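You operate a simulated robot arm through the tools that you are given. There is no shell and no other tool. Be economical: measure what you need, move in short steps, check, and stop when the job is done.

You run a simulated two-armed robot. Do the job below in one go: nothing can be reset, and whatever is moved stays where it is left.

## Task
On the top of the steel bench, fold the yellow cloth in half, so that its two short edges meet.

It is judged by the outcome, as a careful person would: the job done as asked, and still so three seconds after it is handed in. It fails if anything else is knocked over, pushed out of place, dropped, spilled or broken. Flat cloth is picked up by pressing the open fingertips on it (5 to 10 N) and closing them slowly along it; thin cloth reads only 2 to 8 mm in the jaws.

## Robot
Two 7-joint arms with two-finger parallel grippers on one trunk, on a base that drives. Base frame: it is fixed to the floor where the robot stands at the start and does not move with it; the origin is under the middle of the robot, x ahead of it, y to its left, z up; the surface under the hand at the start is at about z = 0.88. Units: m, degrees, N and s.
The left shoulder is at the start at [0.07, 0.163, 1.17], the right one opposite. With the tool pointing down near the work surface each hand reaches from about 0.4 to 0.88 m from the robot's upright axis, wherever it stands, measured 20 degrees to its own side. Places, roughly: top of the steel bench [0.7, 0, 0.9]. Payload 3.43 kg a hand.
The tool frame of a hand sits at the grasp point between the pads (the TCP): z along the fingers, y along the line on which they close. The tips reach 0.034 m beyond it. The gripper opens to 0.128 m. The fingers are 0.024 m wide and 0.012 m thick; the gripper's body (0.048 by 0.13 m) begins 0.096 m behind the TCP.
Orientation is that of the tool frame in the base frame, as a unit quaternion [w, x, y, z]. With the fingers straight down and closing along the base's y, the tool's x points along the base's -x, its y along +y and its z along -z.

## Interface
- The arms move only by the tool play_rows. It takes "left_rows", "right_rows" or both (then of equal length, played together; a hand with none holds still); each is a list of rows, each a list of 7 numbers: the finger opening in m, from 0 to 0.128, then the shift along the base's x, y, z in units of 40 mm (1.0 is 40 mm), then the turn, a rotation vector about the base's x, y, z in units of 8 degrees (1.0 is 8 degrees). In form: [[gripper, x, y, z, wx, wy, wz], ...]. A call has 1 to 10 rows; each row shifts and turns the commanded pose from where the row before left it. A call with a number of a shift or a turn outside -1 to 1 is refused whole. A row lasts 0.2 s, in which the tool goes at most 0.05 m and 8.6 degrees; a call with a longer step from one row to the next is refused whole, and so is a gripper value outside its range. A pose out of reach is approached as far as the arm can. The call stops where the force on the tool passes 40 N (or 10 N more than at its start, if that is more) or the arm is blocked; 0.2 s more then pass. The fingers move at their own pace (about 0.153 m/s each) and stop on an object; they squeeze with about 38 N. The grip force told is the motor's: it shows also when the fingers shut on nothing. Time passes only in rows, and 0.2 s behind the last, so rows that do not move let the fingers close. It gives the time, the measured TCP pose, the force on the tool (base axes), the opening and the grip force at its end, in the units of the frame above (readings bear some noise), with the torque about the TCP (base axes, N m) and any sound that the robot's microphone picked up.
- Cameras (640 x 400 px; columns grow to the right, rows downward): "scene" is now at [0.1313, -0.0137, 1.3829]; the picture's right is [-0.19, -0.98, 0.00], its down [-0.69, 0.13, -0.71] and it looks along [0.70, -0.13, -0.70] (base axes); focal length 214 px, centre (320, 200). "left" rides on the left gripper at [0.076, 0.011, -0.16] in its tool frame; the picture's right is [-0.15, 0.99, 0.00], its down [-0.88, -0.13, -0.46] and it looks along [-0.45, -0.07, 0.89] (tool axes); focal length 234 px, centre (320, 200). "right" rides on the right gripper at [0.076, -0.011, -0.16] in its tool frame; the picture's right is [0.15, 0.99, 0.00], its down [-0.88, 0.13, -0.46] and it looks along [-0.45, 0.07, 0.89] (tool axes); focal length 234 px, centre (320, 200). There is no depth. A picture from a camera that has moved, and an enlarged one, comes with that camera's place and axes in the base frame and with its lens.
- get_image(camera): a new picture of that camera. The clock stands still meanwhile.
- move_column(by): slides the trunk up (or, below 0, down) by that many m; the arms and the scene camera ride with it, the base frame stays. It gives what a move gives, with no picture.
- steer(legs): drives the robot by 1 to 6 legs, each [ahead, left, turn to the left] in m, m and degrees, along the robot's own axes; the way and the turn of a leg run together, so that a leg with both is an arc; at most 1.5 m and 180 degrees a leg. The arms and the cameras ride along, it lands a little off, and it stops where it bumps. It gives what a move gives.
- aim_head(pan, tilt): turns the head with the scene camera to pan (to the left, within 86 degrees either way) and tilt (down, from -29 to 69), counted from straight ahead of the robot. It gives what a move gives.
- close_up(camera, box): a new picture of the part [left, top, right, bottom] of that camera's present view, enlarged. The clock stands still meanwhile.
- hand_in(): hands the job in; it is judged then, once.

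Work in short steps. Places have to be worked out from the pictures, the camera data and where the tool is seen: move nearer, look again, correct. Check each grasp and each placing, and mend what went wrong. You have 120 turns and 100 pictures in all, those below and enlarged ones among them. Open the grippers and draw the arms clear of the work before you hand the job in, unless the task says otherwise; then end with one line.

The tools are called after "Emit:" by a JSON object that holds its "op" and its "data". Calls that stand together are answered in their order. play_rows: Moves the arms, as the interface text tells. Its arguments: {"type":"object","properties":{"left_rows":{"type":"array","items":{"type":"array","items":{"type":"number"}}},"right_rows":{"type":"array","items":{"type":"array","items":{"type":"number"}}}},"required":[]} The other tools are called the same way: move_column (by) slides the trunk up or down; steer (legs) drives the base; aim_head (pan, tilt) turns the head that bears the scene camera; get_image (camera) takes a picture; close_up (camera, box) takes an enlarged picture of a part of a camera's view; hand_in () hands the job in.

At the start:

```text
t: 0.0
left_ee_pos: [0.4024, 0.181, 1.1139]
left_ee_rot: [-0.001, 0.0, 1.0, 0.0]
left_wrist_force: [-0.2, 0.2, 0.0]
left_torque: [0.04, -0.01, 0.0]
left_opening: 0.1279
left_grip_force: 0.1
right_ee_pos: [0.4099, -0.1658, 1.0483]
right_ee_rot: [0.0, -0.001, 1.0, -0.001]
right_wrist_force: [-0.4, 0.8, 0.3]
right_torque: [-0.01, 0.0, 0.0]
right_opening: 0.1279
right_grip_force: 0.0
trunk travel left (down, up): [-0.65, 0.29]
robot x, y, heading: [-0.0013, 0.0007, -0.1]
head pan, tilt: [-10.7, 44.8]
```

scene: 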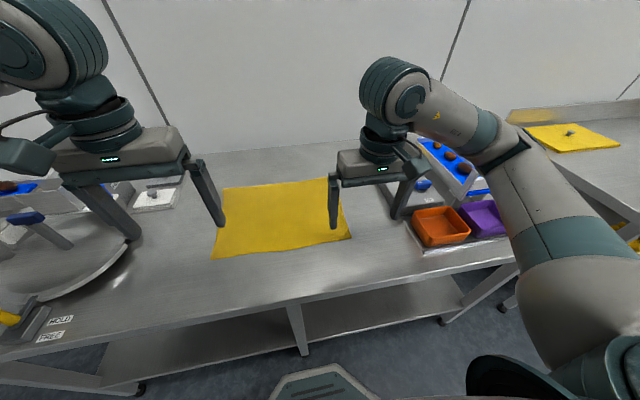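
right: 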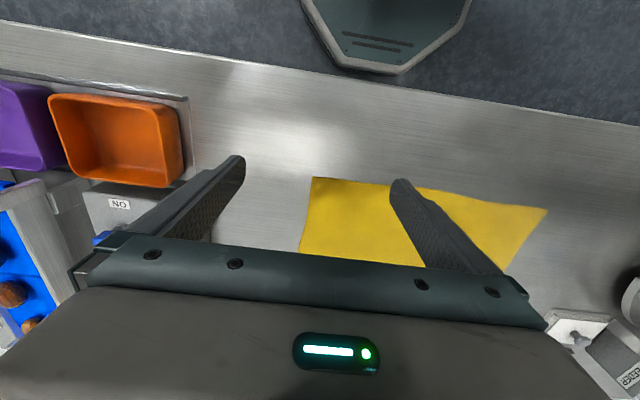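
left: 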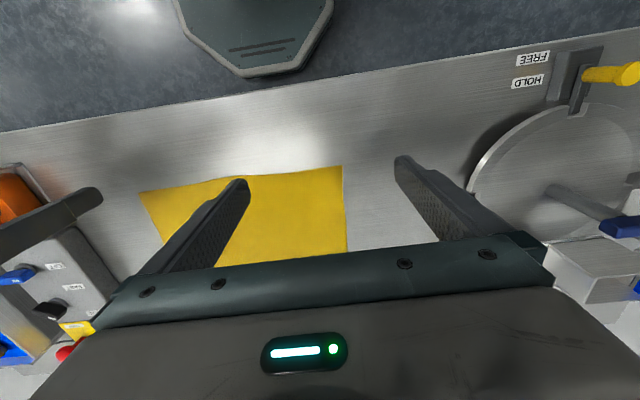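

The cloth lies at about x 0.47–0.755 and y −0.17 to 0.21, with its short edges running along x. I plan to grip the left short edge with the left hand at the near corner and the right hand at the far corner, then drive sideways while carrying it over. First I bring both hands above the edge with the fingers turned to close along x.

Emit:
{"op": "play_rows", "data": {"right_rows": [[0.06, 0.8, 0, 0, 0, 0, 1], [0.06, 0.8, 0, 0, 0, 0, 1], [0.06, 0.8, 0, 0, 0, 0, 1], [0.06, 0.8, 0, 0, 0, 0, 1], [0.06, 0.8, 0, 0, 0, 0, 1], [0.06, 0.8, 0, 0, 0, 0, 1], [0.06, 0.8, 0, 0, 0, 0, 1], [0.06, 0.8, 0, 0, 0, 0, 1], [0.06, 0.6, 0, 0, 0, 0, 1], [0.06, 0.5, 0, 0, 0, 0, 1]], "left_rows": [[0.06, 0, 0, 0, 0, 0, -1], [0.06, 0, 0, 0, 0, 0, -1], [0.06, 0, 0, 0, 0, 0, -1], [0.06, 0, 0, 0, 0, 0, -1], [0.06, 0, 0, 0, 0, 0, -1], [0.06, 0, 0, 0, 0, 0, -1], [0.06, 0, 0, 0, 0, 0, -1], [0.06, 0, 0, 0, 0, 0, -1], [0.06, 0, 0, 0, 0, 0, -1], [0.06, 0, 0, 0, 0, 0, -1]]}}

Emit:
{"op": "get_image", "data": {"camera": "scene"}}

```text
t: 2.2
left_ee_pos: [0.4033, 0.1827, 1.1138]
left_ee_rot: [0.001, 0.644, 0.765, 0.0]
left_wrist_force: [1.1, 0.6, 0.5]
left_torque: [-0.01, -0.02, -0.07]
left_opening: 0.0598
left_grip_force: 0.0
right_ee_pos: [0.5757, -0.1698, 1.0566]
right_ee_rot: [0.0, -0.527, 0.85, -0.001]
right_wrist_force: [0.4, -0.2, 1.2]
right_torque: [-0.02, 0.0, -0.01]
right_opening: 0.0603
right_grip_force: 0.1
right hand out of reach, approached as far as the arm can: row 7, 8, 9, 10
trunk travel left (down, up): [-0.65, 0.29]
robot x, y, heading: [0.0004, 0.0026, 0.1]
head pan, tilt: [-10.7, 44.8]
```

```text
96 pictures are left
camera scene: at [0.1322, -0.0133, 1.3828], right [-0.19, -0.98, 0.0], down [-0.69, 0.13, -0.71], along [0.7, -0.13, -0.71], focal length 214 px, centre (320, 200)
```

scene: 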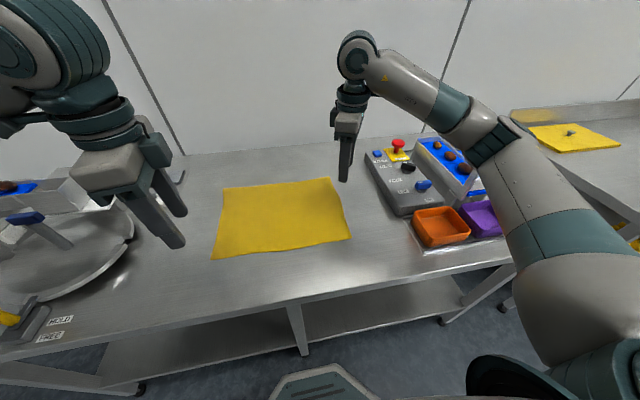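

The right hand stalled at x≈0.576 with 64° of turn, so it hit either a wrist limit or the end of its reach. I turn it back while moving ahead to find out which.

Emit:
{"op": "play_rows", "data": {"right_rows": [[0.06, 0, 0, 0, 0, 0, -1], [0.06, 0, 0, 0, 0, 0, -1], [0.06, 0, 0, 0, 0, 0, -1], [0.06, 0, 0, 0, 0, 0, -1], [0.06, 0, 0, 0, 0, 0, -1], [0.06, 0, 0, 0, 0, 0, -1], [0.06, 0, 0, 0, 0, 0, -1], [0.06, 0, 0, 0, 0, 0, -1], [0.06, 0, 0, 0, 0, 0, -1], [0.06, 0, 0, 0, 0, 0, -1]]}}

```text
t: 4.4
left_ee_pos: [0.4015, 0.1806, 1.1145]
left_ee_rot: [0.0, 0.643, 0.766, -0.001]
left_wrist_force: [0.2, -0.3, 0.7]
left_torque: [-0.03, 0.0, 0.01]
left_opening: 0.0596
left_grip_force: 0.1
right_ee_pos: [0.5739, -0.1685, 1.0547]
right_ee_rot: [0.0, 0.144, 0.99, 0.0]
right_wrist_force: [0.0, 0.3, -0.1]
right_torque: [-0.01, 0.02, 0.02]
right_opening: 0.0602
right_grip_force: 0.1
trunk travel left (down, up): [-0.65, 0.29]
robot x, y, heading: [0.0024, 0.0015, -0.1]
head pan, tilt: [-10.7, 44.8]
```

The turn came back to −17°. Now I test plain x motion from here.

Emit:
{"op": "play_rows", "data": {"right_rows": [[0.06, 0.8, 0.3, 0, 0, 0, -1], [0.06, 0.8, 0.3, 0, 0, 0, -1], [0.06, 0.8, 0.5, 0, 0, 0, -1], [0.06, 0.6, 0.5, 0, 0, 0, -1]]}}

```text
t: 5.4
left_ee_pos: [0.4028, 0.183, 1.1145]
left_ee_rot: [0.0, 0.643, 0.766, -0.002]
left_wrist_force: [0.4, -0.2, 0.1]
left_torque: [-0.01, 0.0, -0.03]
left_opening: 0.06
left_grip_force: 0.0
right_ee_pos: [0.6938, -0.1035, 1.0525]
right_ee_rot: [-0.001, 0.411, 0.911, -0.002]
right_wrist_force: [0.7, 0.9, 0.3]
right_torque: [-0.03, 0.03, 0.02]
right_opening: 0.0597
right_grip_force: 0.0
trunk travel left (down, up): [-0.65, 0.29]
robot x, y, heading: [-0.0004, -0.0011, 0.2]
head pan, tilt: [-10.7, 44.8]
```

It was a wrist limit, and turning the other way works. I continue the right hand to −90° and over the left edge, and finish the left hand's turn.

Emit:
{"op": "play_rows", "data": {"right_rows": [[0.06, 0.1, 0.9, 0, 0, 0, -1], [0.06, 0.1, 0.9, 0, 0, 0, -1], [0.06, 0.1, 0.9, 0, 0, 0, -1], [0.06, 0.1, 0.9, 0, 0, 0, -1], [0.06, 0.1, 0.9, 0, 0, 0, -1], [0.06, 0.1, 0.9, 0, 0, 0, -0.2], [0.06, 0, 0.9, 0, 0, 0, 0], [0.06, 0, 0.9, 0, 0, 0, 0]], "left_rows": [[0.06, 0.3, 0, 0, 0, 0, -1], [0.06, 0.3, 0.1, -0.4, 0, 0, -0.25], [0.06, 0.3, 0.1, -0.4, 0, 0, 0], [0.06, 0.3, 0.1, -0.4, 0, 0, 0], [0.06, 0.3, 0, -0.4, 0, 0, 0], [0.06, 0.3, 0, 0, 0, 0, 0], [0.06, 0.3, 0, 0, 0, 0, 0], [0.06, 0.3, 0, 0, 0, 0, 0]]}}

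Emit:
{"op": "get_image", "data": {"camera": "scene"}}

Emit:
{"op": "get_image", "data": {"camera": "right"}}

Emit:
{"op": "get_image", "data": {"camera": "left"}}

```text
t: 7.2
left_ee_pos: [0.4993, 0.192, 1.0512]
left_ee_rot: [0.001, 0.707, 0.707, 0.0]
left_wrist_force: [-0.3, -0.2, -1.0]
left_torque: [-0.01, 0.0, 0.03]
left_opening: 0.0602
left_grip_force: 0.0
right_ee_pos: [0.7166, 0.155, 1.0557]
right_ee_rot: [-0.001, 0.708, 0.706, 0.001]
right_wrist_force: [0.0, -0.2, 1.3]
right_torque: [0.03, 0.03, -0.03]
right_opening: 0.0603
right_grip_force: 0.0
right hand out of reach, approached as far as the arm can: row 8
trunk travel left (down, up): [-0.65, 0.29]
robot x, y, heading: [0.0032, 0.0016, -0.0]
head pan, tilt: [-10.7, 44.8]
```

```text
95 pictures are left
camera scene: at [0.1317, -0.0145, 1.3828], right [-0.19, -0.98, 0.0], down [-0.69, 0.13, -0.71], along [0.7, -0.13, -0.71], focal length 214 px, centre (320, 200)
```

scene: 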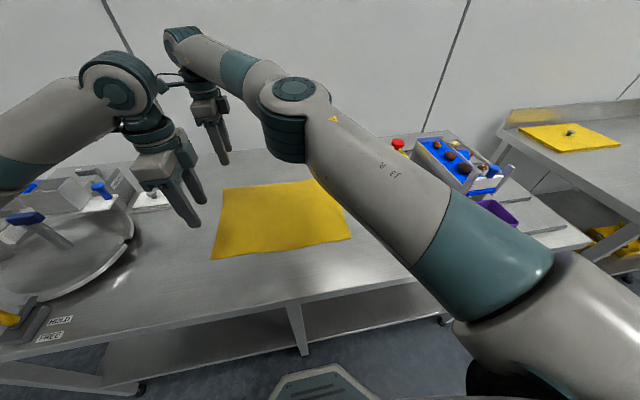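

```text
94 pictures are left
camera right: at [0.7045, 0.2294, 1.2164], right [0.99, 0.15, 0.0], down [0.13, -0.88, 0.45], along [0.07, -0.45, -0.89], focal length 234 px, centre (320, 200)
```

right: 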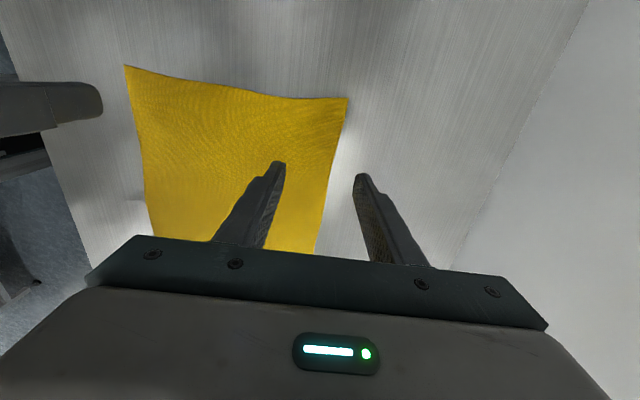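

```text
93 pictures are left
camera left: at [0.5095, 0.2669, 1.2107], right [0.99, -0.15, 0.0], down [-0.13, -0.88, 0.46], along [-0.07, -0.45, -0.89], focal length 234 px, centre (320, 200)
```

left: 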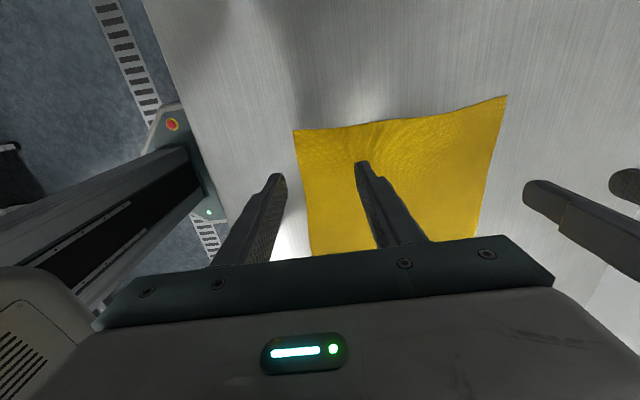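

From both wrist cameras the left edge lies at y≈0.211, running from x 0.463 to 0.745. The right hand runs out of reach at y≈0.155, so I drive the base 7 cm to the left.

Emit:
{"op": "steer", "data": {"legs": [[0, 0.07, 0]]}}

```text
t: 8.2
left_ee_pos: [0.4988, 0.261, 1.0502]
left_ee_rot: [0.0, 0.707, 0.707, 0.0]
left_wrist_force: [-1.1, 0.4, -0.5]
left_torque: [-0.01, -0.03, -0.03]
left_opening: 0.0601
left_grip_force: 0.0
right_ee_pos: [0.7164, 0.2244, 1.0549]
right_ee_rot: [-0.001, 0.708, 0.706, 0.001]
right_wrist_force: [0.6, -0.1, 0.6]
right_torque: [-0.02, 0.03, -0.01]
right_opening: 0.0596
right_grip_force: 0.1
trunk travel left (down, up): [-0.65, 0.29]
robot x, y, heading: [-0.0002, 0.0708, -0.1]
head pan, tilt: [-10.7, 44.8]
```

Drive done. Now I line up both hands over the edge at y≈0.199 and lower them to about z 0.945, which leaves the tips roughly 3 cm above the bench.

Emit:
{"op": "play_rows", "data": {"right_rows": [[0.06, -0.1, -0.2, -0.6, 0, 0, 0], [0.06, -0.1, -0.2, -0.6, 0, 0, 0], [0.06, -0.1, -0.2, -0.5, 0, 0, 0], [0.06, 0, 0, -0.5, 0, 0, 0], [0.06, 0, 0, -0.5, 0, 0, 0]], "left_rows": [[0.06, 0.15, -0.5, -0.6, 0, 0, 0], [0.06, 0, -0.5, -0.6, 0, 0, 0], [0.06, 0, -0.5, -0.5, 0, 0, 0], [0.06, 0, -0.05, -0.5, 0, 0, 0], [0.06, 0, 0, -0.4, 0, 0, 0]]}}

Emit:
{"op": "get_image", "data": {"camera": "right"}}

Emit:
{"op": "get_image", "data": {"camera": "left"}}

Emit:
{"op": "get_image", "data": {"camera": "scene"}}

```text
t: 9.4
left_ee_pos: [0.5064, 0.2012, 0.9452]
left_ee_rot: [0.0, 0.707, 0.707, -0.001]
left_wrist_force: [-0.3, -0.2, -0.6]
left_torque: [-0.01, -0.01, 0.01]
left_opening: 0.0601
left_grip_force: 0.0
right_ee_pos: [0.7039, 0.1982, 0.9462]
right_ee_rot: [-0.001, 0.708, 0.706, 0.0]
right_wrist_force: [0.1, 0.3, -0.6]
right_torque: [0.01, 0.0, 0.02]
right_opening: 0.0598
right_grip_force: 0.1
trunk travel left (down, up): [-0.65, 0.29]
robot x, y, heading: [-0.0016, 0.0694, 0.1]
head pan, tilt: [-10.7, 44.8]
```

```text
92 pictures are left
camera right: at [0.6926, 0.2741, 1.1082], right [0.99, 0.14, 0.0], down [0.13, -0.88, 0.45], along [0.07, -0.45, -0.89], focal length 234 px, centre (320, 200)
```

right: 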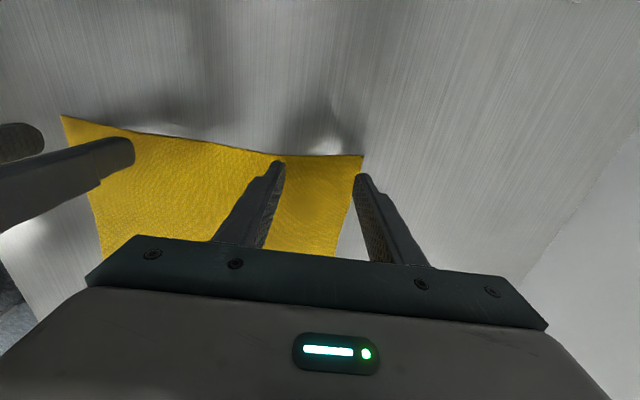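

```text
91 pictures are left
camera left: at [0.5167, 0.276, 1.1057], right [0.99, -0.15, 0.0], down [-0.13, -0.88, 0.46], along [-0.07, -0.45, -0.89], focal length 234 px, centre (320, 200)
```

left: 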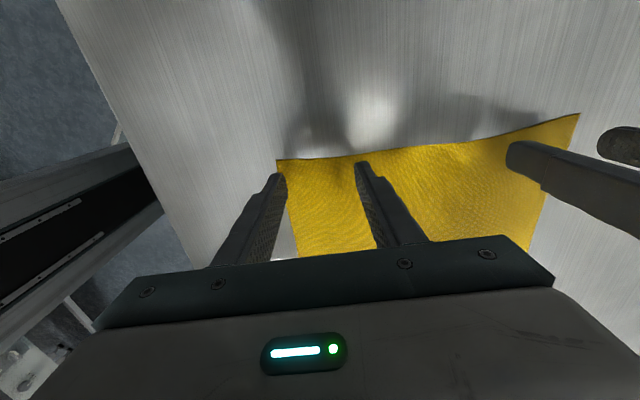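

```text
90 pictures are left
camera scene: at [0.1319, 0.0562, 1.3829], right [-0.19, -0.98, 0.0], down [-0.69, 0.13, -0.71], along [0.7, -0.13, -0.7], focal length 214 px, centre (320, 200)
```

scene: 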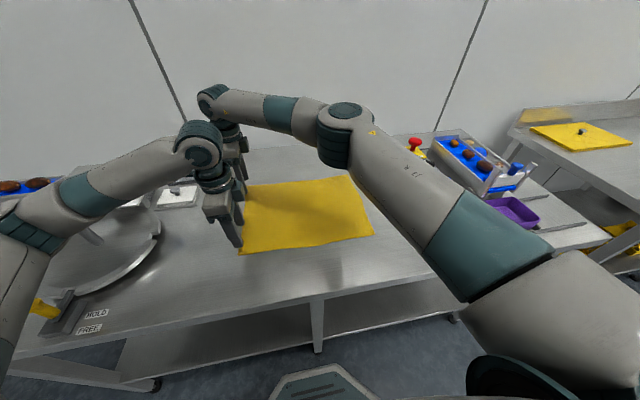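

The corners come out at about (0.463, 0.214) and (0.746, 0.214), so the fingers straddle them well. I shift slightly inward and lower close to the bench.

Emit:
{"op": "play_rows", "data": {"right_rows": [[0.06, -0.2, 0.05, -0.3, 0, 0, 0], [0.06, 0, 0, -0.3, 0, 0, 0]], "left_rows": [[0.06, 0.15, 0, -0.3, 0, 0, 0], [0.06, 0, 0, -0.3, 0, 0, 0]]}}

Emit:
{"op": "play_rows", "data": {"right_rows": [[0.06, 0, 0, -0.1, 0, 0, 0], [0.06, 0, 0, 0, 0, 0, 0]], "left_rows": [[0.06, 0, 0, -0.1, 0, 0, 0], [0.06, 0, 0, 0, 0, 0, 0]]}}

```text
t: 10.0
left_ee_pos: [0.512, 0.2009, 0.9226]
left_ee_rot: [0.0, 0.707, 0.707, 0.0]
left_wrist_force: [0.4, 0.1, 0.3]
left_torque: [0.04, 0.01, -0.01]
left_opening: 0.0599
left_grip_force: 0.1
right_ee_pos: [0.697, 0.2017, 0.9224]
right_ee_rot: [-0.001, 0.708, 0.707, 0.0]
right_wrist_force: [-0.1, 0.5, -0.2]
right_torque: [0.05, -0.02, 0.0]
right_opening: 0.0599
right_grip_force: 0.0
trunk travel left (down, up): [-0.65, 0.29]
robot x, y, heading: [0.0023, 0.0681, -0.0]
head pan, tilt: [-10.7, 44.8]
```

```text
t: 10.6
left_ee_pos: [0.5108, 0.1998, 0.9197]
left_ee_rot: [0.0, 0.707, 0.707, 0.0]
left_wrist_force: [1.0, -2.0, -0.6]
left_torque: [-0.04, 0.0, 0.03]
left_opening: 0.06
left_grip_force: 0.1
right_ee_pos: [0.6959, 0.203, 0.9182]
right_ee_rot: [0.0, 0.708, 0.706, 0.001]
right_wrist_force: [0.9, -0.1, -0.6]
right_torque: [0.02, 0.03, 0.01]
right_opening: 0.06
right_grip_force: 0.0
trunk travel left (down, up): [-0.65, 0.29]
robot x, y, heading: [-0.0004, 0.0715, 0.1]
head pan, tilt: [-10.7, 44.8]
```

No contact yet, so I go down further in small steps.

Emit:
{"op": "play_rows", "data": {"right_rows": [[0.06, 0, 0, -0.1, 0, 0, 0], [0.06, 0, 0, 0, 0, 0, 0]], "left_rows": [[0.06, 0, 0, -0.1, 0, 0, 0], [0.06, 0, 0, 0, 0, 0, 0]]}}

Emit:
{"op": "play_rows", "data": {"right_rows": [[0.06, 0, 0, -0.05, 0, 0, 0], [0.06, 0, 0, 0, 0, 0, 0]], "left_rows": [[0.06, 0, 0, -0.05, 0, 0, 0], [0.06, 0, 0, 0, 0, 0, 0]]}}

```text
t: 11.2
left_ee_pos: [0.5117, 0.2002, 0.9148]
left_ee_rot: [0.001, 0.707, 0.707, 0.001]
left_wrist_force: [1.5, 0.7, 8.2]
left_torque: [0.0, 0.12, 0.0]
left_opening: 0.0599
left_grip_force: 0.0
right_ee_pos: [0.6954, 0.2031, 0.9162]
right_ee_rot: [0.0, 0.708, 0.706, 0.001]
right_wrist_force: [0.2, -0.2, 4.1]
right_torque: [-0.04, -0.02, 0.01]
right_opening: 0.0597
right_grip_force: 0.1
trunk travel left (down, up): [-0.65, 0.29]
robot x, y, heading: [-0.0015, 0.0667, 0.0]
head pan, tilt: [-10.7, 44.8]
```

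```text
t: 11.8
left_ee_pos: [0.5095, 0.2001, 0.9143]
left_ee_rot: [0.002, 0.706, 0.708, 0.001]
left_wrist_force: [4.8, 1.0, 23.4]
left_torque: [0.04, 0.58, -0.04]
left_opening: 0.0586
left_grip_force: 0.0
right_ee_pos: [0.6948, 0.2038, 0.9165]
right_ee_rot: [0.0, 0.708, 0.707, 0.003]
right_wrist_force: [1.3, -0.5, 15.1]
right_torque: [-0.08, 0.27, 0.02]
right_opening: 0.0596
right_grip_force: 0.1
trunk travel left (down, up): [-0.65, 0.29]
robot x, y, heading: [-0.0008, 0.0695, -0.1]
head pan, tilt: [-10.7, 44.8]
```

Both are touching but too hard (23 N and 15 N), so I ease up to about 7 N and then close slowly.

Emit:
{"op": "play_rows", "data": {"right_rows": [[0.06, 0, 0, 0.025, 0, 0, 0], [0.06, 0, 0, 0, 0, 0, 0]], "left_rows": [[0.06, 0, 0, 0.05, 0, 0, 0], [0.06, 0, 0, 0, 0, 0, 0]]}}

```text
t: 12.4
left_ee_pos: [0.5086, 0.1999, 0.9166]
left_ee_rot: [0.0, 0.707, 0.707, 0.001]
left_wrist_force: [4.0, -1.6, 18.2]
left_torque: [0.03, 0.26, 0.03]
left_opening: 0.059
left_grip_force: 0.0
right_ee_pos: [0.6936, 0.2021, 0.9145]
right_ee_rot: [0.001, 0.707, 0.707, 0.001]
right_wrist_force: [0.0, 0.9, 12.0]
right_torque: [-0.02, 0.17, 0.0]
right_opening: 0.0596
right_grip_force: 0.1
trunk travel left (down, up): [-0.65, 0.29]
robot x, y, heading: [0.0034, 0.0689, 0.2]
head pan, tilt: [-10.7, 44.8]
```

Emit:
{"op": "play_rows", "data": {"right_rows": [[0.06, 0, 0, 0.03, 0, 0, 0], [0.06, 0, 0, 0, 0, 0, 0]], "left_rows": [[0.06, 0.03, 0, 0.06, 0, 0, 0], [0.06, 0, 0, 0, 0, 0, 0]]}}

```text
t: 13.0
left_ee_pos: [0.5105, 0.2006, 0.9161]
left_ee_rot: [-0.001, 0.707, 0.707, 0.001]
left_wrist_force: [-0.2, -0.3, 0.5]
left_torque: [-0.02, 0.01, 0.02]
left_opening: 0.0599
left_grip_force: 0.0
right_ee_pos: [0.6946, 0.2023, 0.9161]
right_ee_rot: [-0.001, 0.708, 0.706, 0.001]
right_wrist_force: [-1.4, 0.7, 8.3]
right_torque: [-0.05, 0.02, 0.03]
right_opening: 0.0597
right_grip_force: 0.1
trunk travel left (down, up): [-0.65, 0.29]
robot x, y, heading: [0.0007, 0.0713, 0.0]
head pan, tilt: [-10.7, 44.8]
```

The right hand reads 8 N, which is good. The left has just lifted off, so I lower it by about 1.2 mm.

Emit:
{"op": "play_rows", "data": {"left_rows": [[0.06, 0, 0, -0.035, 0, 0, 0], [0.06, 0, 0, 0, 0, 0, 0]]}}

```text
t: 13.6
left_ee_pos: [0.5102, 0.1996, 0.9167]
left_ee_rot: [0.0, 0.707, 0.707, 0.0]
left_wrist_force: [0.0, 0.1, 0.2]
left_torque: [0.0, 0.0, 0.01]
left_opening: 0.0598
left_grip_force: 0.0
right_ee_pos: [0.6954, 0.2017, 0.9167]
right_ee_rot: [-0.001, 0.708, 0.706, 0.001]
right_wrist_force: [-1.3, 1.1, 5.4]
right_torque: [0.02, 0.01, 0.01]
right_opening: 0.0599
right_grip_force: 0.0
trunk travel left (down, up): [-0.65, 0.29]
robot x, y, heading: [0.0061, 0.0691, -0.1]
head pan, tilt: [-10.7, 44.8]
```

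Emit:
{"op": "play_rows", "data": {"left_rows": [[0.06, 0, 0, -0.035, 0, 0, 0], [0.06, 0, 0, 0, 0, 0, 0]], "right_rows": [[0.06, 0, 0, -0.01, 0, 0, 0], [0.06, 0, 0, 0, 0, 0, 0]]}}

```text
t: 14.2
left_ee_pos: [0.5108, 0.2004, 0.9158]
left_ee_rot: [0.001, 0.708, 0.707, 0.001]
left_wrist_force: [-0.2, 1.3, 10.9]
left_torque: [0.08, 0.2, -0.06]
left_opening: 0.06
left_grip_force: 0.1
right_ee_pos: [0.6961, 0.2011, 0.9155]
right_ee_rot: [0.0, 0.708, 0.707, 0.001]
right_wrist_force: [-1.0, 0.3, 3.8]
right_torque: [-0.01, 0.04, 0.02]
right_opening: 0.0601
right_grip_force: 0.1
trunk travel left (down, up): [-0.65, 0.29]
robot x, y, heading: [-0.0006, 0.068, 0.1]
head pan, tilt: [-10.7, 44.8]
```

Left 11 N, right 4 N. I press the right a touch more and close both slowly along the edge.

Emit:
{"op": "play_rows", "data": {"left_rows": [[0.06, 0, 0, 0, 0, 0, 0], [0.054, 0, 0, 0, 0, 0, 0], [0.048, 0, 0, 0, 0, 0, 0], [0.042, 0, 0, 0, 0, 0, 0], [0.036, 0, 0, 0, 0, 0, 0], [0.03, 0, 0, 0, 0, 0, 0], [0.024, 0, 0, 0, 0, 0, 0], [0.018, 0, 0, 0, 0, 0, 0], [0.012, 0, 0, 0, 0, 0, 0], [0.006, 0, 0, 0, 0, 0, 0]], "right_rows": [[0.06, 0, 0, -0.02, 0, 0, 0], [0.054, 0, 0, 0, 0, 0, 0], [0.048, 0, 0, 0, 0, 0, 0], [0.042, 0, 0, 0, 0, 0, 0], [0.036, 0, 0, 0, 0, 0, 0], [0.03, 0, 0, 0, 0, 0, 0], [0.024, 0, 0, 0, 0, 0, 0], [0.018, 0, 0, 0, 0, 0, 0], [0.012, 0, 0, 0, 0, 0, 0], [0.006, 0, 0, 0, 0, 0, 0]]}}

Emit:
{"op": "play_rows", "data": {"left_rows": [[0, 0, 0, 0, 0, 0, 0], [0, 0, 0, 0, 0, 0, 0]], "right_rows": [[0, 0, 0, 0, 0, 0, 0], [0, 0, 0, 0, 0, 0, 0]]}}

Emit:
{"op": "get_image", "data": {"camera": "right"}}

Emit:
{"op": "get_image", "data": {"camera": "left"}}

```text
t: 16.4
left_ee_pos: [0.5103, 0.2006, 0.9148]
left_ee_rot: [0.0, 0.707, 0.707, 0.0]
left_wrist_force: [3.6, 0.4, 13.0]
left_torque: [0.01, -0.06, 0.04]
left_opening: 0.0064
left_grip_force: 0.1
right_ee_pos: [0.6943, 0.2033, 0.916]
right_ee_rot: [0.0, 0.708, 0.706, 0.002]
right_wrist_force: [-2.3, -0.7, 10.4]
right_torque: [-0.03, 0.06, 0.0]
right_opening: 0.0066
right_grip_force: 0.2
trunk travel left (down, up): [-0.65, 0.29]
robot x, y, heading: [0.0024, 0.0657, 0.1]
head pan, tilt: [-10.7, 44.8]
```

```text
t: 17.0
left_ee_pos: [0.5106, 0.1996, 0.9156]
left_ee_rot: [0.001, 0.707, 0.707, 0.002]
left_wrist_force: [9.9, -0.2, 9.2]
left_torque: [0.01, -0.32, 0.04]
left_opening: 0.0019
left_grip_force: 37.2
right_ee_pos: [0.6946, 0.2023, 0.915]
right_ee_rot: [0.0, 0.708, 0.706, 0.001]
right_wrist_force: [-8.8, -0.3, 11.2]
right_torque: [-0.08, 0.34, -0.07]
right_opening: 0.0028
right_grip_force: 36.8
trunk travel left (down, up): [-0.65, 0.29]
robot x, y, heading: [0.001, 0.073, 0.1]
head pan, tilt: [-10.7, 44.8]
```

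```text
89 pictures are left
camera right: at [0.6827, 0.2772, 1.077], right [0.99, 0.15, 0.0], down [0.13, -0.88, 0.45], along [0.07, -0.45, -0.89], focal length 234 px, centre (320, 200)
```

right: 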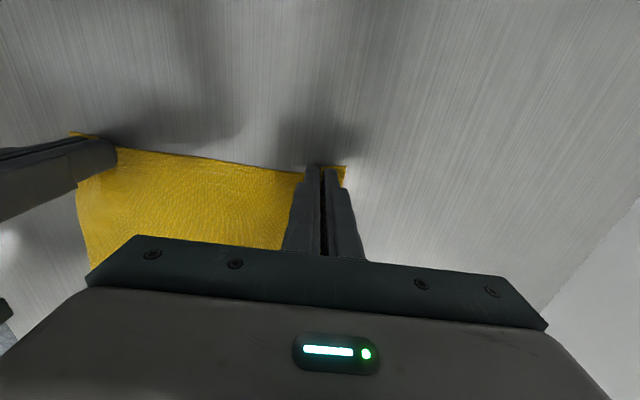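

```text
88 pictures are left
camera left: at [0.5205, 0.2751, 1.0754], right [0.99, -0.15, 0.0], down [-0.13, -0.88, 0.46], along [-0.06, -0.45, -0.89], focal length 234 px, centre (320, 200)
```

left: 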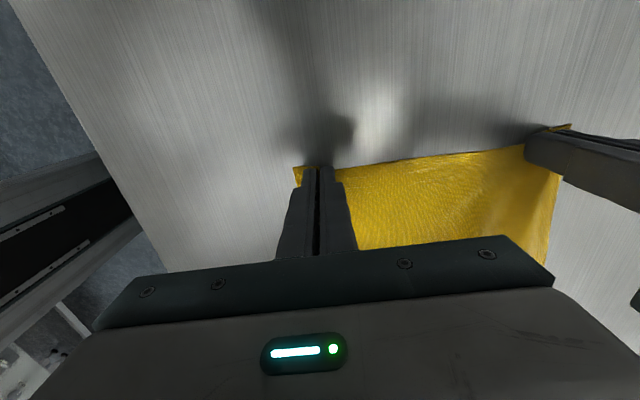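

Both grips read 2–3 mm and the opposing side forces show cloth pinched between the hands. I lift 3 cm, easing the hands inward and slightly toward the fold line, and check.

Emit:
{"op": "play_rows", "data": {"left_rows": [[0, 0.1, -0.1, 0.25, 0, 0, 0], [0, 0, -0.15, 0.25, 0, 0, 0], [0, 0, -0.2, 0.3, 0, 0, 0]], "right_rows": [[0, -0.1, -0.1, 0.25, 0, 0, 0], [0, 0, -0.15, 0.25, 0, 0, 0], [0, 0, -0.2, 0.3, 0, 0, 0]]}}

Emit:
{"op": "get_image", "data": {"camera": "right"}}

Emit:
{"op": "get_image", "data": {"camera": "left"}}

```text
t: 17.8
left_ee_pos: [0.5161, 0.1802, 0.946]
left_ee_rot: [0.0, 0.708, 0.707, -0.001]
left_wrist_force: [-0.1, -0.2, -0.3]
left_torque: [0.01, 0.0, 0.03]
left_opening: 0.0018
left_grip_force: 36.2
right_ee_pos: [0.6926, 0.1827, 0.9468]
right_ee_rot: [-0.001, 0.708, 0.706, 0.0]
right_wrist_force: [-0.9, -0.2, -0.1]
right_torque: [0.0, -0.02, 0.01]
right_opening: 0.0025
right_grip_force: 37.2
trunk travel left (down, up): [-0.65, 0.29]
robot x, y, heading: [-0.0029, 0.0723, -0.1]
head pan, tilt: [-10.7, 44.8]
```

```text
87 pictures are left
camera right: at [0.6818, 0.2582, 1.1075], right [0.99, 0.14, 0.0], down [0.13, -0.88, 0.45], along [0.07, -0.45, -0.89], focal length 234 px, centre (320, 200)
```

right: 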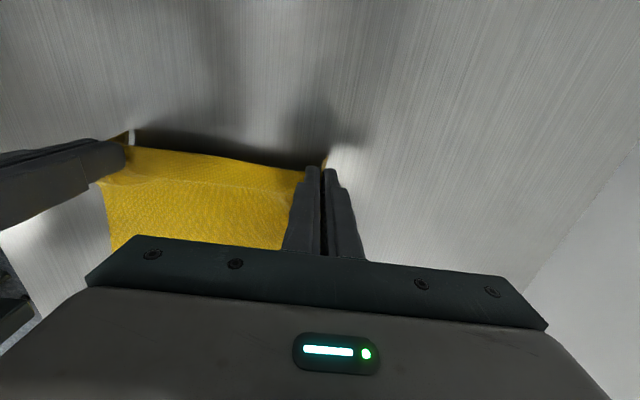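

```text
86 pictures are left
camera left: at [0.5266, 0.2554, 1.1053], right [0.99, -0.15, 0.0], down [-0.13, -0.88, 0.46], along [-0.07, -0.45, -0.89], focal length 234 px, centre (320, 200)
```

left: 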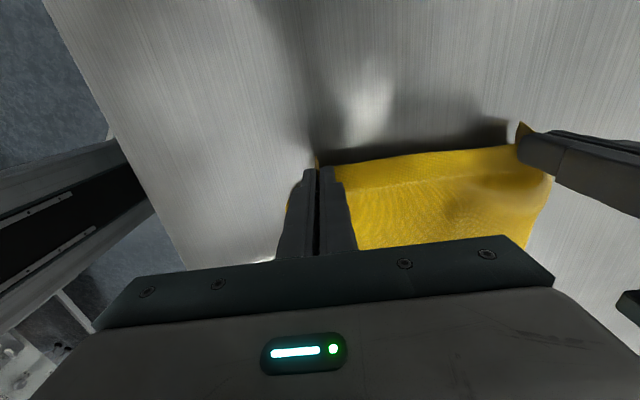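

Both corners are firmly held. Pinched like this the edge would end up turned under, so during the carry I'll tilt the hands about x, pivoting around the wrists. First I lift a bit and drive right.

Emit:
{"op": "play_rows", "data": {"left_rows": [[0, 0, -0.2, 0.5, 0, 0, 0], [0, 0, -0.2, 0.5, 0, 0, 0], [0, 0, -0.2, 0.5, 0, 0, 0]], "right_rows": [[0, 0, -0.2, 0.5, 0, 0, 0], [0, 0, -0.2, 0.5, 0, 0, 0], [0, 0, -0.2, 0.5, 0, 0, 0]]}}

Emit:
{"op": "steer", "data": {"legs": [[0, -0.15, 0]]}}

Emit:
{"op": "get_image", "data": {"camera": "scene"}}

```text
t: 18.6
left_ee_pos: [0.5149, 0.1575, 1.0061]
left_ee_rot: [0.0, 0.707, 0.707, 0.0]
left_wrist_force: [0.4, -1.2, 0.4]
left_torque: [0.02, -0.03, 0.02]
left_opening: 0.0018
left_grip_force: 36.6
right_ee_pos: [0.6924, 0.1611, 1.0058]
right_ee_rot: [-0.001, 0.708, 0.706, 0.002]
right_wrist_force: [-0.7, -0.8, 0.2]
right_torque: [0.0, -0.01, -0.01]
right_opening: 0.0025
right_grip_force: 37.4
trunk travel left (down, up): [-0.65, 0.29]
robot x, y, heading: [-0.0019, 0.071, -0.1]
head pan, tilt: [-10.7, 44.8]
```

```text
t: 20.0
left_ee_pos: [0.5151, 0.0059, 1.0047]
left_ee_rot: [0.0, 0.707, 0.707, 0.0]
left_wrist_force: [0.8, -0.7, 0.5]
left_torque: [-0.03, -0.01, -0.02]
left_opening: 0.0017
left_grip_force: 36.9
right_ee_pos: [0.6935, 0.0112, 1.0055]
right_ee_rot: [-0.001, 0.708, 0.706, 0.0]
right_wrist_force: [-0.8, -0.8, 0.4]
right_torque: [0.01, 0.02, -0.01]
right_opening: 0.0024
right_grip_force: 36.7
trunk travel left (down, up): [-0.65, 0.29]
robot x, y, heading: [-0.0018, -0.0812, -0.2]
head pan, tilt: [-10.7, 44.8]
```

```text
85 pictures are left
camera scene: at [0.1314, -0.0954, 1.3828], right [-0.19, -0.98, 0.0], down [-0.69, 0.13, -0.71], along [0.7, -0.13, -0.7], focal length 214 px, centre (320, 200)
```

scene: 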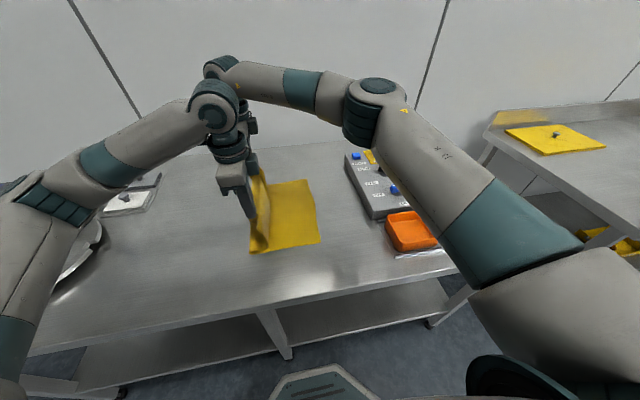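

The fold is progressing cleanly. Now I pivot both hands by +24° about x, moving the tips in +y as the wrists stay put.

Emit:
{"op": "play_rows", "data": {"left_rows": [[0, 0, 0.7, 0, 1, 0, 0], [0, 0, 0.7, 0, 1, 0, 0], [0, 0, 0.7, 0, 1, 0, 0]], "right_rows": [[0, 0, 0.7, 0, 1, 0, 0], [0, 0, 0.7, 0, 1, 0, 0], [0, 0, 0.7, 0, 1, 0, 0]]}}

Emit:
{"op": "steer", "data": {"legs": [[0, -0.15, 0]]}}

Emit:
{"op": "get_image", "data": {"camera": "scene"}}

```text
t: 20.8
left_ee_pos: [0.5132, 0.0901, 1.0079]
left_ee_rot: [-0.148, 0.692, 0.691, 0.148]
left_wrist_force: [-0.4, 0.6, 0.8]
left_torque: [-0.02, -0.02, -0.01]
left_opening: 0.0018
left_grip_force: 36.3
right_ee_pos: [0.6943, 0.0927, 1.006]
right_ee_rot: [-0.15, 0.691, 0.692, 0.149]
right_wrist_force: [-1.4, 0.4, -0.2]
right_torque: [0.02, -0.03, -0.01]
right_opening: 0.0023
right_grip_force: 37.4
trunk travel left (down, up): [-0.65, 0.29]
robot x, y, heading: [-0.0012, -0.0864, -0.0]
head pan, tilt: [-10.7, 44.8]
```

```text
t: 22.2
left_ee_pos: [0.513, -0.0605, 1.008]
left_ee_rot: [-0.147, 0.69, 0.693, 0.147]
left_wrist_force: [-0.7, 0.6, -0.6]
left_torque: [-0.03, -0.01, -0.01]
left_opening: 0.0019
left_grip_force: 36.5
right_ee_pos: [0.6923, -0.0553, 1.0046]
right_ee_rot: [-0.148, 0.691, 0.692, 0.149]
right_wrist_force: [-0.2, 0.3, -0.1]
right_torque: [0.03, -0.02, 0.05]
right_opening: 0.0023
right_grip_force: 36.8
trunk travel left (down, up): [-0.65, 0.29]
robot x, y, heading: [0.0007, -0.2329, 0.2]
head pan, tilt: [-10.7, 44.8]
```

```text
84 pictures are left
camera scene: at [0.1315, -0.2457, 1.3828], right [-0.18, -0.98, 0.0], down [-0.69, 0.13, -0.71], along [0.7, -0.13, -0.7], focal length 214 px, centre (320, 200)
```

scene: 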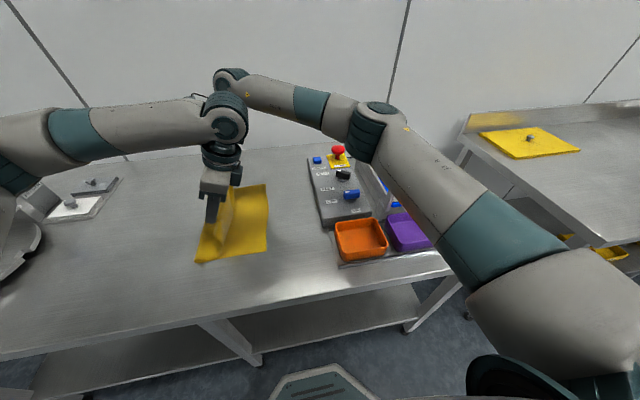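

Working well. I pivot another 24° and drive right again.

Emit:
{"op": "play_rows", "data": {"left_rows": [[0, 0, 0.6, -0.1, 1, 0, 0], [0, 0, 0.6, -0.1, 1, 0, 0], [0, 0, 0.6, -0.2, 1, 0, 0]], "right_rows": [[0, 0, 0.6, -0.1, 1, 0, 0], [0, 0, 0.6, -0.1, 1, 0, 0], [0, 0, 0.6, -0.2, 1, 0, 0]]}}

Emit:
{"op": "steer", "data": {"legs": [[0, -0.13, 0]]}}

Emit:
{"op": "get_image", "data": {"camera": "scene"}}

Emit:
{"op": "get_image", "data": {"camera": "left"}}

Emit:
{"op": "get_image", "data": {"camera": "right"}}

```text
t: 23.0
left_ee_pos: [0.5143, 0.0111, 0.9924]
left_ee_rot: [-0.288, 0.645, 0.647, 0.288]
left_wrist_force: [1.0, 0.4, -0.9]
left_torque: [-0.01, -0.01, 0.02]
left_opening: 0.0019
left_grip_force: 36.0
right_ee_pos: [0.6943, 0.0191, 0.99]
right_ee_rot: [-0.289, 0.645, 0.646, 0.288]
right_wrist_force: [-0.3, 0.2, -1.0]
right_torque: [0.0, -0.01, 0.06]
right_opening: 0.0022
right_grip_force: 37.2
trunk travel left (down, up): [-0.65, 0.29]
robot x, y, heading: [-0.0, -0.235, 0.3]
head pan, tilt: [-10.7, 44.8]
```

```text
t: 24.2
left_ee_pos: [0.5122, -0.0847, 0.9937]
left_ee_rot: [-0.287, 0.644, 0.649, 0.286]
left_wrist_force: [-1.2, 1.1, -0.9]
left_torque: [-0.02, 0.01, -0.03]
left_opening: 0.0019
left_grip_force: 36.6
right_ee_pos: [0.6807, -0.0634, 0.9913]
right_ee_rot: [-0.293, 0.636, 0.654, 0.285]
right_wrist_force: [0.0, -0.8, 0.6]
right_torque: [0.02, -0.04, 0.0]
right_opening: 0.0022
right_grip_force: 36.9
trunk travel left (down, up): [-0.65, 0.29]
robot x, y, heading: [0.001, -0.3324, 0.4]
head pan, tilt: [-10.7, 44.8]
stopped in leg 1: the robot was blocked; the commanded pose is now the measured one
```

```text
83 pictures are left
camera scene: at [0.1301, -0.345, 1.3831], right [-0.18, -0.98, 0.0], down [-0.69, 0.12, -0.71], along [0.7, -0.13, -0.7], focal length 214 px, centre (320, 200)
```

scene: 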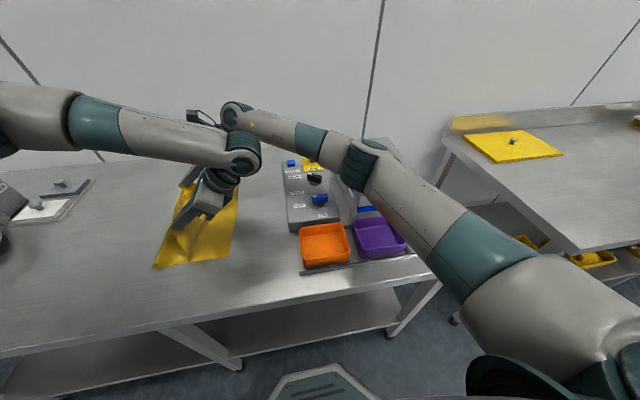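

```text
82 pictures are left
camera left: at [0.5216, -0.1544, 1.1573], right [0.99, -0.09, -0.11], down [-0.12, -0.93, -0.35], along [-0.07, 0.36, -0.93], focal length 234 px, centre (320, 200)
```

left: 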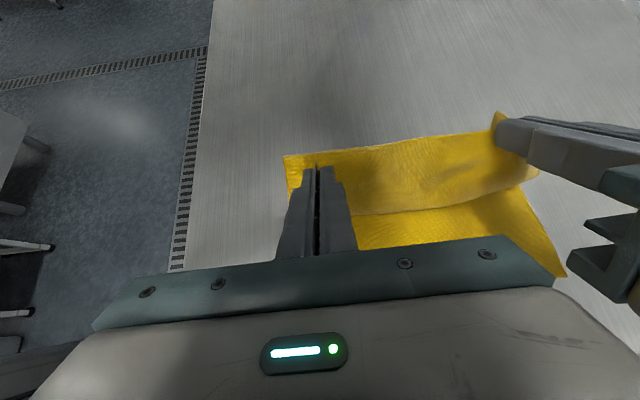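

```text
81 pictures are left
camera right: at [0.6695, -0.1345, 1.1573], right [0.99, 0.13, 0.11], down [0.16, -0.92, -0.36], along [0.06, 0.37, -0.93], focal length 234 px, centre (320, 200)
```

right: 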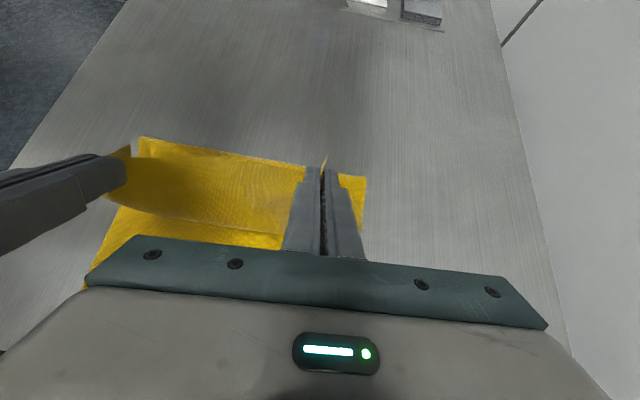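

The drive was blocked after about 10 cm, and the right hand was nudged. I look closely at the right arm's elbow and the switch box.

Emit:
{"op": "close_up", "data": {"camera": "scene", "box": [260, 100, 460, 280]}}

Emit:
{"op": "aim_head", "data": {"pan": -40, "tilt": 50}}

Emit:
{"op": "get_image", "data": {"camera": "scene"}}

```text
2.22 times, centred on (360, 190) of scene
camera zoom: at [0.1301, -0.345, 1.3831], right [-0.18, -0.98, 0.0], down [-0.69, 0.12, -0.71], along [0.7, -0.13, -0.7], focal length 477 px, centre (231, 222)
```

zoom: 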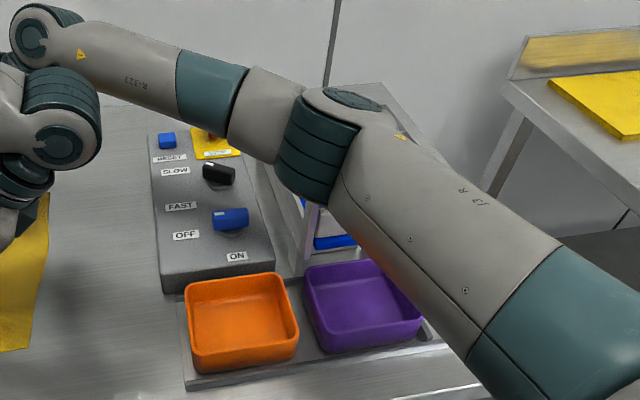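

```text
t: 25.1
left_ee_pos: [0.5113, -0.087, 0.9928]
left_ee_rot: [-0.288, 0.644, 0.649, 0.287]
left_wrist_force: [-0.3, 0.3, -0.4]
left_torque: [-0.01, 0.01, 0.0]
left_opening: 0.0018
left_grip_force: 36.5
right_ee_pos: [0.6813, -0.065, 0.9919]
right_ee_rot: [-0.293, 0.636, 0.654, 0.285]
right_wrist_force: [-0.6, -0.2, 0.7]
right_torque: [-0.02, 0.0, -0.01]
right_opening: 0.0022
right_grip_force: 36.6
trunk travel left (down, up): [-0.65, 0.29]
robot x, y, heading: [0.0021, -0.3341, 0.6]
head pan, tilt: [-40.0, 50.0]
```

```text
79 pictures are left
camera scene: at [0.1097, -0.3783, 1.3759], right [-0.63, -0.77, 0.0], down [-0.59, 0.48, -0.64], along [0.5, -0.41, -0.76], focal length 214 px, centre (320, 200)
```

scene: 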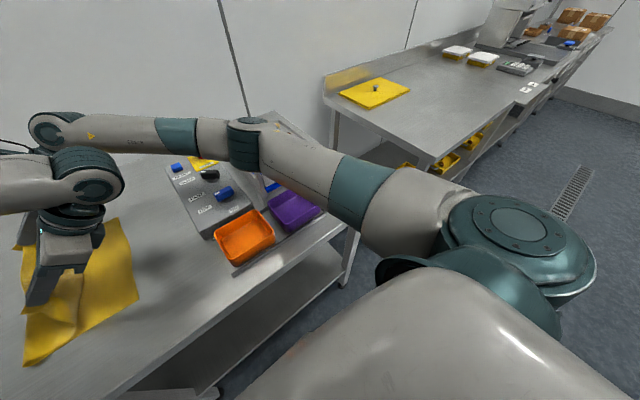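

The right elbow is up against the tray rack behind the switch box. I back off 3 cm, then raise the trunk so the elbow clears it.

Emit:
{"op": "steer", "data": {"legs": [[0, 0.03, 0]]}}

Emit:
{"op": "move_column", "data": {"by": 0.08}}

Emit:
{"op": "aim_head", "data": {"pan": -20, "tilt": 45}}

Emit:
{"op": "get_image", "data": {"camera": "scene"}}

```text
t: 26.0
left_ee_pos: [0.5119, -0.0596, 0.9944]
left_ee_rot: [-0.288, 0.645, 0.647, 0.288]
left_wrist_force: [0.1, -0.1, -0.5]
left_torque: [0.01, 0.04, 0.0]
left_opening: 0.0018
left_grip_force: 36.6
right_ee_pos: [0.6832, -0.0414, 0.9921]
right_ee_rot: [-0.294, 0.637, 0.651, 0.287]
right_wrist_force: [-0.1, 0.3, -0.6]
right_torque: [-0.08, -0.04, -0.05]
right_opening: 0.0025
right_grip_force: 36.8
trunk travel left (down, up): [-0.65, 0.29]
robot x, y, heading: [-0.0003, -0.3028, 0.5]
head pan, tilt: [-40.0, 50.0]
```

```text
t: 27.1
left_ee_pos: [0.513, -0.0593, 1.074]
left_ee_rot: [-0.287, 0.645, 0.648, 0.286]
left_wrist_force: [0.6, -0.9, 0.0]
left_torque: [0.02, 0.03, 0.02]
left_opening: 0.0019
left_grip_force: 36.2
right_ee_pos: [0.6828, -0.0394, 1.0715]
right_ee_rot: [-0.294, 0.638, 0.652, 0.286]
right_wrist_force: [0.1, -0.5, -0.5]
right_torque: [0.02, 0.0, -0.02]
right_opening: 0.0026
right_grip_force: 36.9
trunk travel left (down, up): [-0.73, 0.21]
robot x, y, heading: [-0.0006, -0.3046, 0.7]
head pan, tilt: [-40.0, 50.0]
```

```text
t: 28.0
left_ee_pos: [0.5121, -0.0583, 1.0731]
left_ee_rot: [-0.287, 0.644, 0.648, 0.288]
left_wrist_force: [0.0, -0.1, -0.2]
left_torque: [0.02, 0.05, 0.03]
left_opening: 0.002
left_grip_force: 36.8
right_ee_pos: [0.6827, -0.0391, 1.0731]
right_ee_rot: [-0.294, 0.637, 0.653, 0.285]
right_wrist_force: [0.3, 0.2, 1.0]
right_torque: [0.03, -0.03, -0.04]
right_opening: 0.0023
right_grip_force: 37.3
trunk travel left (down, up): [-0.73, 0.21]
robot x, y, heading: [-0.0004, -0.3067, 0.6]
head pan, tilt: [-20.0, 45.0]
```

```text
78 pictures are left
camera scene: at [0.1276, -0.3298, 1.4626], right [-0.34, -0.94, 0.0], down [-0.67, 0.24, -0.71], along [0.67, -0.24, -0.71], focal length 214 px, centre (320, 200)
```

scene: 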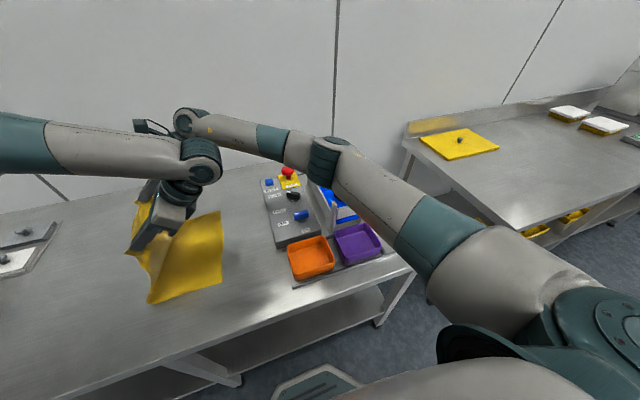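

The elbow is higher now. I lower the hands relative to the trunk and realign the right hand with the left.

Emit:
{"op": "play_rows", "data": {"left_rows": [[0, 0, 0, -0.5, 0, 0, 0], [0, 0, 0, -0.5, 0, 0, 0], [0, 0, 0, -0.5, 0, 0, 0], [0, 0, 0, -0.5, 0, 0, 0]], "right_rows": [[0, 0.1, -0.12, -0.5, 0, 0, 0], [0, 0.1, -0.12, -0.5, 0, 0, 0], [0, 0.1, -0.12, -0.5, 0, 0, 0], [0, 0, -0.12, -0.5, 0, 0, 0]]}}

Emit:
{"op": "get_image", "data": {"camera": "scene"}}

```text
t: 29.0
left_ee_pos: [0.5133, -0.0586, 0.9923]
left_ee_rot: [-0.288, 0.644, 0.648, 0.286]
left_wrist_force: [3.3, 0.2, -0.1]
left_torque: [0.0, -0.05, -0.04]
left_opening: 0.002
left_grip_force: 36.5
right_ee_pos: [0.6968, -0.0579, 0.9914]
right_ee_rot: [-0.294, 0.637, 0.652, 0.286]
right_wrist_force: [-3.2, -1.2, -0.2]
right_torque: [0.01, 0.04, 0.07]
right_opening: 0.0024
right_grip_force: 36.4
trunk travel left (down, up): [-0.73, 0.21]
robot x, y, heading: [-0.0014, -0.3055, 0.4]
head pan, tilt: [-20.0, 45.0]
```

```text
77 pictures are left
camera scene: at [0.129, -0.3298, 1.4625], right [-0.33, -0.94, 0.0], down [-0.67, 0.24, -0.71], along [0.67, -0.24, -0.71], focal length 214 px, centre (320, 200)
```

scene: 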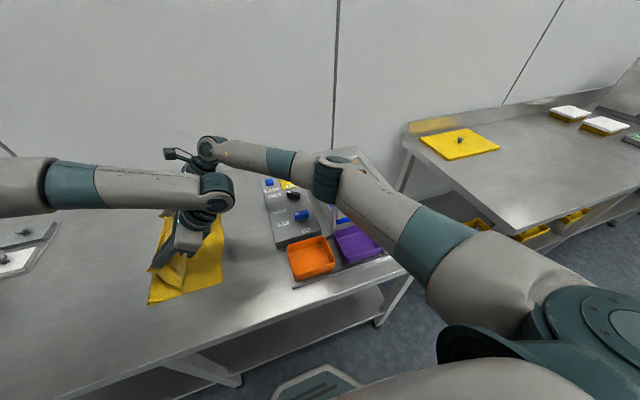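

The rack's near end sits right under the elbow, around (0.46, −0.47), so I need more elbow height. I raise the trunk in small steps and lower the hands by the same amount each time.

Emit:
{"op": "move_column", "data": {"by": 0.05}}

Emit:
{"op": "play_rows", "data": {"left_rows": [[0, 0, 0, -0.6, 0, 0, 0], [0, 0, 0, -0.65, 0, 0, 0]], "right_rows": [[0, -0.1, 0, -0.6, 0, 0, 0], [0, 0, 0, -0.65, 0, 0, 0]]}}

Emit:
{"op": "move_column", "data": {"by": 0.05}}

Emit:
{"op": "play_rows", "data": {"left_rows": [[0, 0, 0, -0.6, 0, 0, 0], [0, 0, 0, -0.65, 0, 0, 0]], "right_rows": [[0, 0, 0, -0.6, 0, 0, 0], [0, 0, 0, -0.65, 0, 0, 0]]}}

Emit:
{"op": "get_image", "data": {"camera": "scene"}}

```text
t: 29.9
left_ee_pos: [0.5136, -0.0588, 1.0435]
left_ee_rot: [-0.288, 0.645, 0.648, 0.287]
left_wrist_force: [3.5, -0.5, -0.3]
left_torque: [-0.01, -0.07, -0.06]
left_opening: 0.0019
left_grip_force: 36.3
right_ee_pos: [0.6953, -0.0583, 1.042]
right_ee_rot: [-0.294, 0.637, 0.653, 0.286]
right_wrist_force: [-3.2, 0.1, -0.4]
right_torque: [0.01, 0.11, 0.05]
right_opening: 0.0028
right_grip_force: 37.1
trunk travel left (down, up): [-0.78, 0.16]
robot x, y, heading: [0.0004, -0.3036, 0.7]
head pan, tilt: [-20.0, 45.0]
```

```text
t: 30.5
left_ee_pos: [0.513, -0.0592, 0.9914]
left_ee_rot: [-0.289, 0.644, 0.648, 0.286]
left_wrist_force: [0.1, 0.0, -1.2]
left_torque: [-0.02, 0.02, -0.03]
left_opening: 0.0022
left_grip_force: 36.7
right_ee_pos: [0.6911, -0.0577, 0.9899]
right_ee_rot: [-0.293, 0.638, 0.652, 0.286]
right_wrist_force: [0.8, -0.1, -0.2]
right_torque: [0.02, -0.02, 0.01]
right_opening: 0.0024
right_grip_force: 37.4
trunk travel left (down, up): [-0.78, 0.16]
robot x, y, heading: [-0.0041, -0.3031, 0.6]
head pan, tilt: [-20.0, 45.0]
```

```text
t: 31.4
left_ee_pos: [0.5127, -0.0591, 1.0431]
left_ee_rot: [-0.289, 0.644, 0.647, 0.287]
left_wrist_force: [0.4, -0.2, -1.0]
left_torque: [0.01, 0.04, -0.02]
left_opening: 0.0016
left_grip_force: 36.5
right_ee_pos: [0.6904, -0.0574, 1.0401]
right_ee_rot: [-0.294, 0.638, 0.652, 0.287]
right_wrist_force: [-0.4, 0.5, -0.4]
right_torque: [0.05, -0.04, 0.0]
right_opening: 0.0025
right_grip_force: 37.3
trunk travel left (down, up): [-0.83, 0.11]
robot x, y, heading: [-0.0017, -0.3023, 0.6]
head pan, tilt: [-20.0, 45.0]
```

```text
t: 32.0
left_ee_pos: [0.5142, -0.0599, 0.991]
left_ee_rot: [-0.288, 0.645, 0.647, 0.287]
left_wrist_force: [0.6, 0.1, -0.4]
left_torque: [-0.02, 0.05, 0.0]
left_opening: 0.002
left_grip_force: 36.6
right_ee_pos: [0.6924, -0.0578, 0.9904]
right_ee_rot: [-0.293, 0.638, 0.652, 0.286]
right_wrist_force: [0.2, -0.4, 0.2]
right_torque: [-0.01, 0.03, 0.0]
right_opening: 0.0024
right_grip_force: 36.9
trunk travel left (down, up): [-0.83, 0.11]
robot x, y, heading: [0.0006, -0.3048, 0.5]
head pan, tilt: [-20.0, 45.0]
```

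```text
76 pictures are left
camera scene: at [0.1291, -0.3291, 1.5625], right [-0.33, -0.94, 0.0], down [-0.67, 0.24, -0.71], along [0.67, -0.24, -0.71], focal length 214 px, centre (320, 200)
```

scene: 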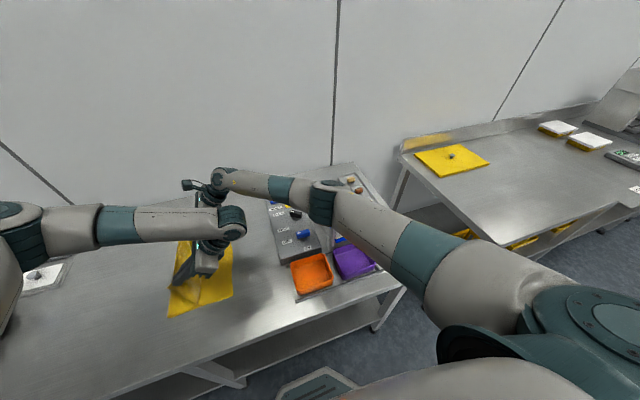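

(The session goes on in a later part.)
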